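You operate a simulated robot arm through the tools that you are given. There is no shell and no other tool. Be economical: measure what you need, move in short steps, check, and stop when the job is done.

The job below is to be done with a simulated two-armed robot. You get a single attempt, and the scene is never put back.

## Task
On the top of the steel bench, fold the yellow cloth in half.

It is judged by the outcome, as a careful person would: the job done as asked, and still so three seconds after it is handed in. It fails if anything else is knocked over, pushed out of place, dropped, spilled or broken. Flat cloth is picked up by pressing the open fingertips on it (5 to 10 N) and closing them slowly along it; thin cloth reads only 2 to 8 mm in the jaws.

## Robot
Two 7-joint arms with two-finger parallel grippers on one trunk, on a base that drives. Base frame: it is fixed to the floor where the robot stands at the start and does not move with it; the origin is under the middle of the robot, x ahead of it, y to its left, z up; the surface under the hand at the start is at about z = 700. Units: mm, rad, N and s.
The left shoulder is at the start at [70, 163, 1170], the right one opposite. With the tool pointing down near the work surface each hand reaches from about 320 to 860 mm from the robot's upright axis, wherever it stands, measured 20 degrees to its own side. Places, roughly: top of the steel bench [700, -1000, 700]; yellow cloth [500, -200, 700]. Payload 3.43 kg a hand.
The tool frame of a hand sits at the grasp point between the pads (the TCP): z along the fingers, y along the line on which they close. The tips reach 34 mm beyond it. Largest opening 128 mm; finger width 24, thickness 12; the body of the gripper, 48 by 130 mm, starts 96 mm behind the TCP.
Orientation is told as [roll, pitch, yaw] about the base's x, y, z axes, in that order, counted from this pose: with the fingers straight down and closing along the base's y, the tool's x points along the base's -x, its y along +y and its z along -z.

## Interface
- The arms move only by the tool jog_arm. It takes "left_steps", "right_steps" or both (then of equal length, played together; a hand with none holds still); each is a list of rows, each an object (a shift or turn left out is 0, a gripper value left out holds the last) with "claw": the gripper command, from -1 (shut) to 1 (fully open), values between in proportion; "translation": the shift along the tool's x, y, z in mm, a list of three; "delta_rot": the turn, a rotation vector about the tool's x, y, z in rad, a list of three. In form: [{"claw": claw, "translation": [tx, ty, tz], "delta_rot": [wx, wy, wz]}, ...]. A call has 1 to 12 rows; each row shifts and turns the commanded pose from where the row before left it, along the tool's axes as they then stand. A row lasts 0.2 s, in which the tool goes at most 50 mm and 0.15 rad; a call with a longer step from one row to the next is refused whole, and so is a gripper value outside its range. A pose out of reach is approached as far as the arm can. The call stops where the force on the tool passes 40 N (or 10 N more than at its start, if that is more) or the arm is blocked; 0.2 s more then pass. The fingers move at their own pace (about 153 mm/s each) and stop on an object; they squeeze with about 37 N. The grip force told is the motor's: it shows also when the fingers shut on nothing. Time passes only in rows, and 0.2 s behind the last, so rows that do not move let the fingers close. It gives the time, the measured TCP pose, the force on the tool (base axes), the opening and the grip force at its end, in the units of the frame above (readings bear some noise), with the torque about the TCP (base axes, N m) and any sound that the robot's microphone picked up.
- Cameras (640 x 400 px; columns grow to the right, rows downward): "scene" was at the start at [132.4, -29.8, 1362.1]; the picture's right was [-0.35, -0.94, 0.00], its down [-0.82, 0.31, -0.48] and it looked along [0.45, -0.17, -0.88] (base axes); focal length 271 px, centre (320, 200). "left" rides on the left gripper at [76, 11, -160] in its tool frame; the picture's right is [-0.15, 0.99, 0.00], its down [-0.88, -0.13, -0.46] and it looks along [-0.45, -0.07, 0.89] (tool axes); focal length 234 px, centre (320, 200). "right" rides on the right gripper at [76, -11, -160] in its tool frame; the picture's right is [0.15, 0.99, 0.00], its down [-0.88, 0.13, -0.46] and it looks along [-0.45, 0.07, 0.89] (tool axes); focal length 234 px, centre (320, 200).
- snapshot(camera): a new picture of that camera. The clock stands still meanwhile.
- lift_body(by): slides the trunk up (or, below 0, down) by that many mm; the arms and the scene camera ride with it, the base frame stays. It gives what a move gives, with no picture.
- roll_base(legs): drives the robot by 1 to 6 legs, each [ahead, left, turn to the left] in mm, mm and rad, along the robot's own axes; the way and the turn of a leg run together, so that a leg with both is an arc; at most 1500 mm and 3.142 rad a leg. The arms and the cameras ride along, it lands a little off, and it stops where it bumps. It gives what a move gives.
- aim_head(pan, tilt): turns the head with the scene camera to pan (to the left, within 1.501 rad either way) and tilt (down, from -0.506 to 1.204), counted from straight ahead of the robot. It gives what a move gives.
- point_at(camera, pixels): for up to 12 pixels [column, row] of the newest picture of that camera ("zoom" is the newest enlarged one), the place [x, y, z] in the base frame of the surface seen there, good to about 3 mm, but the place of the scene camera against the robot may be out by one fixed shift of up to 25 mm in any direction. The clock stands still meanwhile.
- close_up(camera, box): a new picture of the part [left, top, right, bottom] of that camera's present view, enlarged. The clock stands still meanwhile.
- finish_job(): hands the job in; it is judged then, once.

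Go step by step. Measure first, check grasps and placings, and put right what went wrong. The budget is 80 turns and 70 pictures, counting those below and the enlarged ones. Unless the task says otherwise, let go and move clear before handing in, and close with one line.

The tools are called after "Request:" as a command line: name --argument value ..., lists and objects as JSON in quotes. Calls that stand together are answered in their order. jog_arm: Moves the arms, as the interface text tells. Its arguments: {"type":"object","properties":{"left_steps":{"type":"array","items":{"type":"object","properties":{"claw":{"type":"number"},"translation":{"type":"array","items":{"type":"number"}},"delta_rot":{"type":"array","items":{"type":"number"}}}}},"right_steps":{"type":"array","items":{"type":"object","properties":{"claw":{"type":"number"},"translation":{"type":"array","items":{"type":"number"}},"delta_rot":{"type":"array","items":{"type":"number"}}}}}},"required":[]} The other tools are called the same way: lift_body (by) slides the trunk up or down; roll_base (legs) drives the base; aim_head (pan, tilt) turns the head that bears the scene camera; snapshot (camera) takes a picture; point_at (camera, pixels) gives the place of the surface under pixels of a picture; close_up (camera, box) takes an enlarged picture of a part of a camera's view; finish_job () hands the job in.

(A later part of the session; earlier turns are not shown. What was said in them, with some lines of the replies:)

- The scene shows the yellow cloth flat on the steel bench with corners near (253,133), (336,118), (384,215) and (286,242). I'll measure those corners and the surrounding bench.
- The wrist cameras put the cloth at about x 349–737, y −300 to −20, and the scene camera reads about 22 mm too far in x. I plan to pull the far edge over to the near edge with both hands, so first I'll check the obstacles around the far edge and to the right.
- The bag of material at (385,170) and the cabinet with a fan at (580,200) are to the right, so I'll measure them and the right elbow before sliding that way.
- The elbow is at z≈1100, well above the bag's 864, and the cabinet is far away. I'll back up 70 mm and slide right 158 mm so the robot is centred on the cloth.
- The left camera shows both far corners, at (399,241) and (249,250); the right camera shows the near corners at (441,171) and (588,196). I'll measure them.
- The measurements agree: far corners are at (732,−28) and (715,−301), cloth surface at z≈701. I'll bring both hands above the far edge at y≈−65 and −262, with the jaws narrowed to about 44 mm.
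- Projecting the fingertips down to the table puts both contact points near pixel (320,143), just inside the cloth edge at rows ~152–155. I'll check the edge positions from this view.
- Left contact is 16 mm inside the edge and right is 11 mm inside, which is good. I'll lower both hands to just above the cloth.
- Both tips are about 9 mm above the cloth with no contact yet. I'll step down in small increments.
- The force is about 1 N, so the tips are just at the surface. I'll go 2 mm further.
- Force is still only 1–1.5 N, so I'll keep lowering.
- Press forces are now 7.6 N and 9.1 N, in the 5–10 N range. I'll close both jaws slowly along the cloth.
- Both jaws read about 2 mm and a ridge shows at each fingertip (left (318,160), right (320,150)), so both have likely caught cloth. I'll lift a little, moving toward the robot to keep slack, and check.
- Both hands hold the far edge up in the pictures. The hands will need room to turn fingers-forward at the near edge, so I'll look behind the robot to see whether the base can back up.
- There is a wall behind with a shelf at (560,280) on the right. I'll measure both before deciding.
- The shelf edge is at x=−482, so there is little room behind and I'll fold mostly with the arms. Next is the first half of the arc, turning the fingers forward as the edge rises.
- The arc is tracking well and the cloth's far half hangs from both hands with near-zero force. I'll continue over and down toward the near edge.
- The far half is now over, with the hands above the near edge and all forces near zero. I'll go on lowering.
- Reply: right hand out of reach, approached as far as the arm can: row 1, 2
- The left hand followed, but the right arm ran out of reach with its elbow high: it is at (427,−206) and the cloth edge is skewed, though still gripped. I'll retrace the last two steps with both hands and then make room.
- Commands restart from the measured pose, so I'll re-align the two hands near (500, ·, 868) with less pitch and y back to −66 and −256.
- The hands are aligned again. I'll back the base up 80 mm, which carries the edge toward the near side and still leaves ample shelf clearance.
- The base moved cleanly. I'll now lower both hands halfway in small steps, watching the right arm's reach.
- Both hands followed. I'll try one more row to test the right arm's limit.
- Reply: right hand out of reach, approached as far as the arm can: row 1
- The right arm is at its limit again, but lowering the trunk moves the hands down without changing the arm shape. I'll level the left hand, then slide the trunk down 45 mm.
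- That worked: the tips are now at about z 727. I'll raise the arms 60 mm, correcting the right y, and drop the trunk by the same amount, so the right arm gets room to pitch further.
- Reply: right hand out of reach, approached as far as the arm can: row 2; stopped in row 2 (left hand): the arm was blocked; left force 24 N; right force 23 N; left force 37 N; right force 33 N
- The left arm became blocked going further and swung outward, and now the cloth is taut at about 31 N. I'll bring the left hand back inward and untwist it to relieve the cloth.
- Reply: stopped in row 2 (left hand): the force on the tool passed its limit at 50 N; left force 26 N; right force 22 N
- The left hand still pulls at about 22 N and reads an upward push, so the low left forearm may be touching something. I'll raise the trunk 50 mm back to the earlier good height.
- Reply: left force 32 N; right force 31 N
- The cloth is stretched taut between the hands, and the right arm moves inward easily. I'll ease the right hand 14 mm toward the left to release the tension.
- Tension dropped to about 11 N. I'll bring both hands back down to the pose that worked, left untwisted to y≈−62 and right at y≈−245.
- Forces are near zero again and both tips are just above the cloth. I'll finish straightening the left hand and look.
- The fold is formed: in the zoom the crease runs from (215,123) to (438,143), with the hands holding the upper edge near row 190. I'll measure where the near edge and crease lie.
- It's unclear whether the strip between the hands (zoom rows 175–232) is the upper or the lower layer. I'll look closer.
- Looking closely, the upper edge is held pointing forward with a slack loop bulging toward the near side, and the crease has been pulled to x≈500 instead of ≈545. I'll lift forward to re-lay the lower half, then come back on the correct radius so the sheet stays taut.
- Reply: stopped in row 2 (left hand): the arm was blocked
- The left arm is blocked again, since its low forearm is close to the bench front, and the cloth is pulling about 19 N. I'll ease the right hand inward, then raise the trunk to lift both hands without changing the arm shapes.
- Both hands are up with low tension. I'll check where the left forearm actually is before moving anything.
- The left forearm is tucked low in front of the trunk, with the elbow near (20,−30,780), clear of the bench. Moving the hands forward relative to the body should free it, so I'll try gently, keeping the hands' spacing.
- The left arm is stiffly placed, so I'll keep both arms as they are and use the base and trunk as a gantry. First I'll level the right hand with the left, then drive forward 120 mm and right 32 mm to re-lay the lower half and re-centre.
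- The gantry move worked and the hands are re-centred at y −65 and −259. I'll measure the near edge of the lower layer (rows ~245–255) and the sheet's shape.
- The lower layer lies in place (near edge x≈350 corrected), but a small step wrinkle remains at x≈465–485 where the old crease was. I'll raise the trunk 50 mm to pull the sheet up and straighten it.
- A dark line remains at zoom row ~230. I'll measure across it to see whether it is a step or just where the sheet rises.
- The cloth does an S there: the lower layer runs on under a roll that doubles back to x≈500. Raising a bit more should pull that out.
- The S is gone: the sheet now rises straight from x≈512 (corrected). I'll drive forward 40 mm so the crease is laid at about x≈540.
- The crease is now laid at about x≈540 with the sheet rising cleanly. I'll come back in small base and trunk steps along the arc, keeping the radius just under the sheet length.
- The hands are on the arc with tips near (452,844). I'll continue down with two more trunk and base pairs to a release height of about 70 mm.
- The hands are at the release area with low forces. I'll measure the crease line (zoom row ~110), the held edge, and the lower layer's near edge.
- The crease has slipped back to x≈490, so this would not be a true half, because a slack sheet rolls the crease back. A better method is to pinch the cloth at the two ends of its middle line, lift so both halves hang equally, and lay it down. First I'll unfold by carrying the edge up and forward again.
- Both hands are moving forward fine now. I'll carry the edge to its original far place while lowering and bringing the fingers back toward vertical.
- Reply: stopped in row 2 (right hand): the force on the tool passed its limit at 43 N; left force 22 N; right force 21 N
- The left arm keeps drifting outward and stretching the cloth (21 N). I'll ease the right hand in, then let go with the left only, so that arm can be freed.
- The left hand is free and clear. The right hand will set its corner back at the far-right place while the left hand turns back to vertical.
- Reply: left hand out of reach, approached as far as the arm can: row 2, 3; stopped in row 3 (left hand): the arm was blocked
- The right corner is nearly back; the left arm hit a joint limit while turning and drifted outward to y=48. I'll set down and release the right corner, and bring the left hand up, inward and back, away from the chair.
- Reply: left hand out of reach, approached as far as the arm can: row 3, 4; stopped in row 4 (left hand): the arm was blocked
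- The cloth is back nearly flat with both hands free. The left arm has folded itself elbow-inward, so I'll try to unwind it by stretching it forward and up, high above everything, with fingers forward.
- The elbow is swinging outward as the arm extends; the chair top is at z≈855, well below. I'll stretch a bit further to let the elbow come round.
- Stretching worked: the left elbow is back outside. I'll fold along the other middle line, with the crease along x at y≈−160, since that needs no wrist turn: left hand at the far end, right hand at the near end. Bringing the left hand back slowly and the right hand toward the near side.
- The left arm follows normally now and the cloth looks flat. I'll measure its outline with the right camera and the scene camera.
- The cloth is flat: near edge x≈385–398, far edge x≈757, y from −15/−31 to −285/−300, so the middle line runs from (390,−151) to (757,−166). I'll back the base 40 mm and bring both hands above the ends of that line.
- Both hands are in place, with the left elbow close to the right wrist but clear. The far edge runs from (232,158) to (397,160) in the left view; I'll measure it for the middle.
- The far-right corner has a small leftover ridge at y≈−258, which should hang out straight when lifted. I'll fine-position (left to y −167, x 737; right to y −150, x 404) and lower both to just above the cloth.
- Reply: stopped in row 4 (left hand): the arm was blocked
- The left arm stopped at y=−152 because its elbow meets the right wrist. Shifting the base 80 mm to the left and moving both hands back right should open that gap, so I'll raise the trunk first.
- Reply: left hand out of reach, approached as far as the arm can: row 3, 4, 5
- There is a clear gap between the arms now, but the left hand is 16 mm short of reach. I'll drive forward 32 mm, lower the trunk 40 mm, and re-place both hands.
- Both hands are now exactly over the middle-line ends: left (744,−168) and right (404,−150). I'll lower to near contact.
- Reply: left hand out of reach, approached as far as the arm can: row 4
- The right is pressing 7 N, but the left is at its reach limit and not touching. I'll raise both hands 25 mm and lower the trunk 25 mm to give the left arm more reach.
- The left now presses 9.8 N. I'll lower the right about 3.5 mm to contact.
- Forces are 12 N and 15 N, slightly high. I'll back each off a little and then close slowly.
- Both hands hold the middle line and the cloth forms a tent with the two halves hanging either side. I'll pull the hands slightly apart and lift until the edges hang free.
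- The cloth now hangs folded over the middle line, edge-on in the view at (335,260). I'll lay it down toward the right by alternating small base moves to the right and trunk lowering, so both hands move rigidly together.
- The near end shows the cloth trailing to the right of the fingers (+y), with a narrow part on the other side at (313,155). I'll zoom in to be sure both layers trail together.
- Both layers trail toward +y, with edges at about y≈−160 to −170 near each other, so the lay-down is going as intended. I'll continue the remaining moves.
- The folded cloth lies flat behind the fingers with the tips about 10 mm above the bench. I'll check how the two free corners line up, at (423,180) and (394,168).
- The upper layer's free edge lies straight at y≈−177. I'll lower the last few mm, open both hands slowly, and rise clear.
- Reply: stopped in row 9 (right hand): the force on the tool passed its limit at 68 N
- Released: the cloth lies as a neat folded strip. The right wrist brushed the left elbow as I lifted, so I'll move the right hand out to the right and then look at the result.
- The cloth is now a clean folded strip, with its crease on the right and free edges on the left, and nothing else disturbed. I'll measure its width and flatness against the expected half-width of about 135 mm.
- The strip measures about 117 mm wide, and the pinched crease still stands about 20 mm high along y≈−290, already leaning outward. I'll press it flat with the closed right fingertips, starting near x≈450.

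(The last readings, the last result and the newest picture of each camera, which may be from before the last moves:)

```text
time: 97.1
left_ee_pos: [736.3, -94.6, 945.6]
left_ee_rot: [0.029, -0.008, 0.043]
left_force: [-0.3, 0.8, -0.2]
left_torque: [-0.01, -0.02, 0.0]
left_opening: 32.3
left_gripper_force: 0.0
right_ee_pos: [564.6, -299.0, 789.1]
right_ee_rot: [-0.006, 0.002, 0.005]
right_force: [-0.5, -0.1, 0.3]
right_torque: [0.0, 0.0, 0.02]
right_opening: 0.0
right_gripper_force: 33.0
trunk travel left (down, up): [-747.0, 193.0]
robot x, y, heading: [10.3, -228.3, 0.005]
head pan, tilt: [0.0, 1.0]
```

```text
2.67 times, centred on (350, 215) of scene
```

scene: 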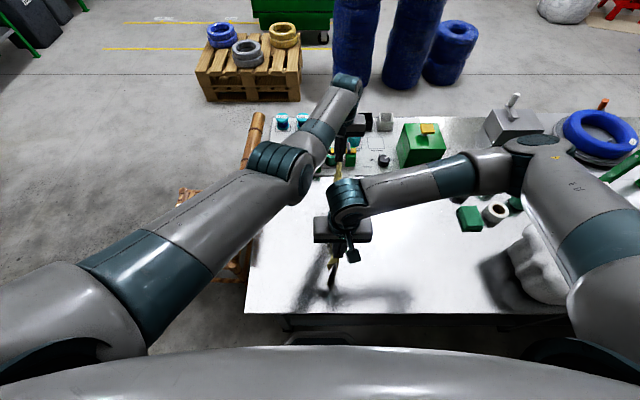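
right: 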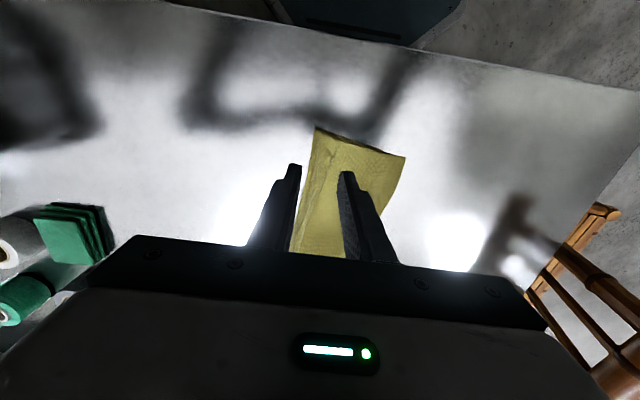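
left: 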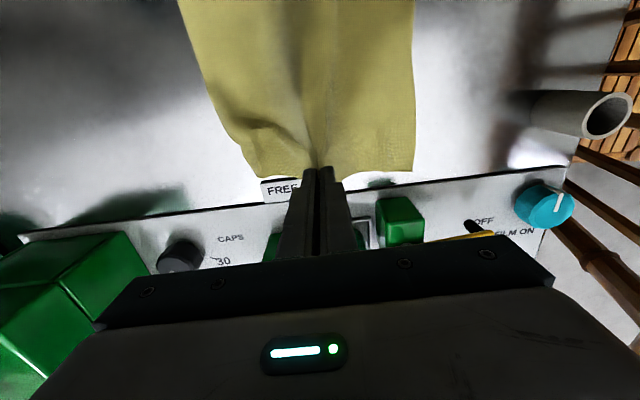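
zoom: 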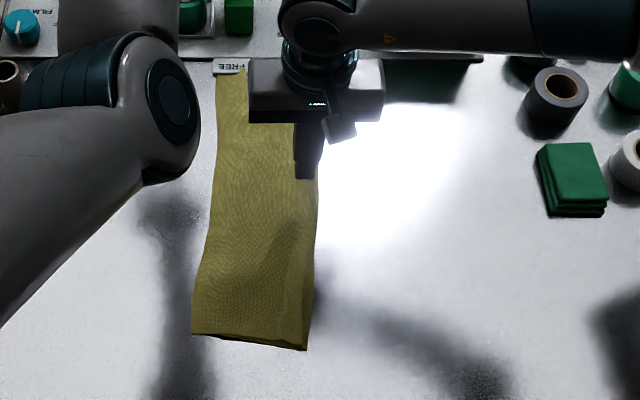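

The near part of the crease now lies flatter and the strip hasn't shifted. I'll press once more at x≈680 and then move clear to the right.

Request:
jog_arm --right_steps '[{"translation": [-40, 5, 0]}, {"translation": [-40, 5, 0]}, {"translation": [-35, 0, 0]}, {"translation": [0, -2, 25]}, {"translation": [0, -4, 15]}, {"translation": [0, -6, 6]}, {"translation": [0, -6, 4]}, {"translation": [0, 0, -15]}, {"translation": [0, 0, -40]}]'

Request:
jog_arm --right_steps '[{"translation": [30, -20, -30]}, {"translation": [40, -25, -15]}, {"translation": [40, -25, 0]}, {"translation": [40, -25, 0]}, {"translation": [40, -25, 0]}, {"translation": [40, -25, 0]}]'

Request:
close_up --camera "scene" --box '[290, 140, 400, 290]'

Request:
point_at --camera "zoom" --pixels '[[330, 340], [335, 250], [340, 150], [320, 250], [325, 150], [330, 100], [225, 330], [240, 200], [280, 250], [300, 335]]'

```text
time: 99.1
left_ee_pos: [736.2, -96.0, 946.0]
left_ee_rot: [0.028, -0.008, 0.042]
left_force: [-0.6, 0.9, 0.7]
left_torque: [0.03, -0.03, 0.01]
left_opening: 31.9
left_gripper_force: 0.1
right_ee_pos: [679.5, -306.4, 793.9]
right_ee_rot: [-0.006, 0.002, 0.005]
right_force: [0.1, -1.0, -0.2]
right_torque: [-0.01, -0.02, -0.01]
right_opening: 0.0
right_gripper_force: 33.2
trunk travel left (down, up): [-747.0, 193.0]
robot x, y, heading: [6.9, -228.8, 0.003]
head pan, tilt: [0.0, 1.0]
```

```text
time: 100.5
left_ee_pos: [735.0, -93.6, 946.7]
left_ee_rot: [0.03, -0.01, 0.044]
left_force: [-0.7, -0.4, 0.3]
left_torque: [0.02, 0.0, -0.04]
left_opening: 31.9
left_gripper_force: 0.1
right_ee_pos: [451.1, -455.1, 841.1]
right_ee_rot: [-0.004, 0.003, 0.008]
right_force: [-0.2, -0.4, 0.0]
right_torque: [0.04, 0.0, 0.03]
right_opening: 0.1
right_gripper_force: 33.3
trunk travel left (down, up): [-747.0, 193.0]
robot x, y, heading: [10.8, -226.0, 0.005]
head pan, tilt: [0.0, 1.0]
```

```text
2.67 times, centred on (345, 215) of scene
```

zoom: 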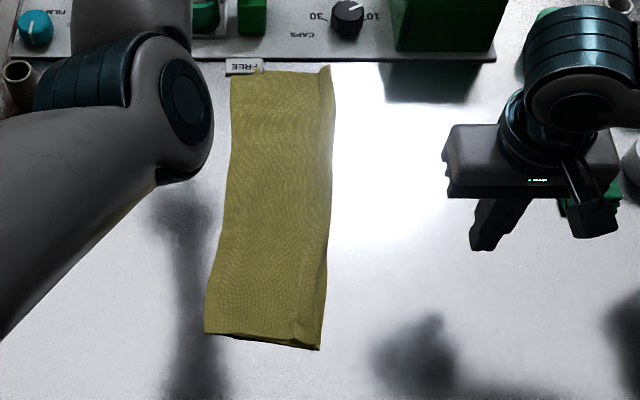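

```text
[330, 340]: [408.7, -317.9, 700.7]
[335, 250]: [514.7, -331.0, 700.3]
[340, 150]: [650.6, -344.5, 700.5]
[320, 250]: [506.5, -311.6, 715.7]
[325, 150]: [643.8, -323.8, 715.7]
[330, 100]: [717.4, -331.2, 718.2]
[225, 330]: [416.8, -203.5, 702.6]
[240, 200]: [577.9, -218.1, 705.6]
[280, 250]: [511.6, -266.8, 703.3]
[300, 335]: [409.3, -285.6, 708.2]
```

The crease now rises only about 15 mm, the strip is straight at about half the original width, the free edges lie together, and both hands are clear with nothing disturbed. I'm handing it in.

Request:
finish_job

```text
The job is handed in.
```

The yellow cloth is folded in half lengthwise and lying on the steel bench, with both hands clear and nothing else visibly out of place. I couldn't see the lower layer's free edge to confirm the two edges match exactly, and the crease still stands about 15 mm high.
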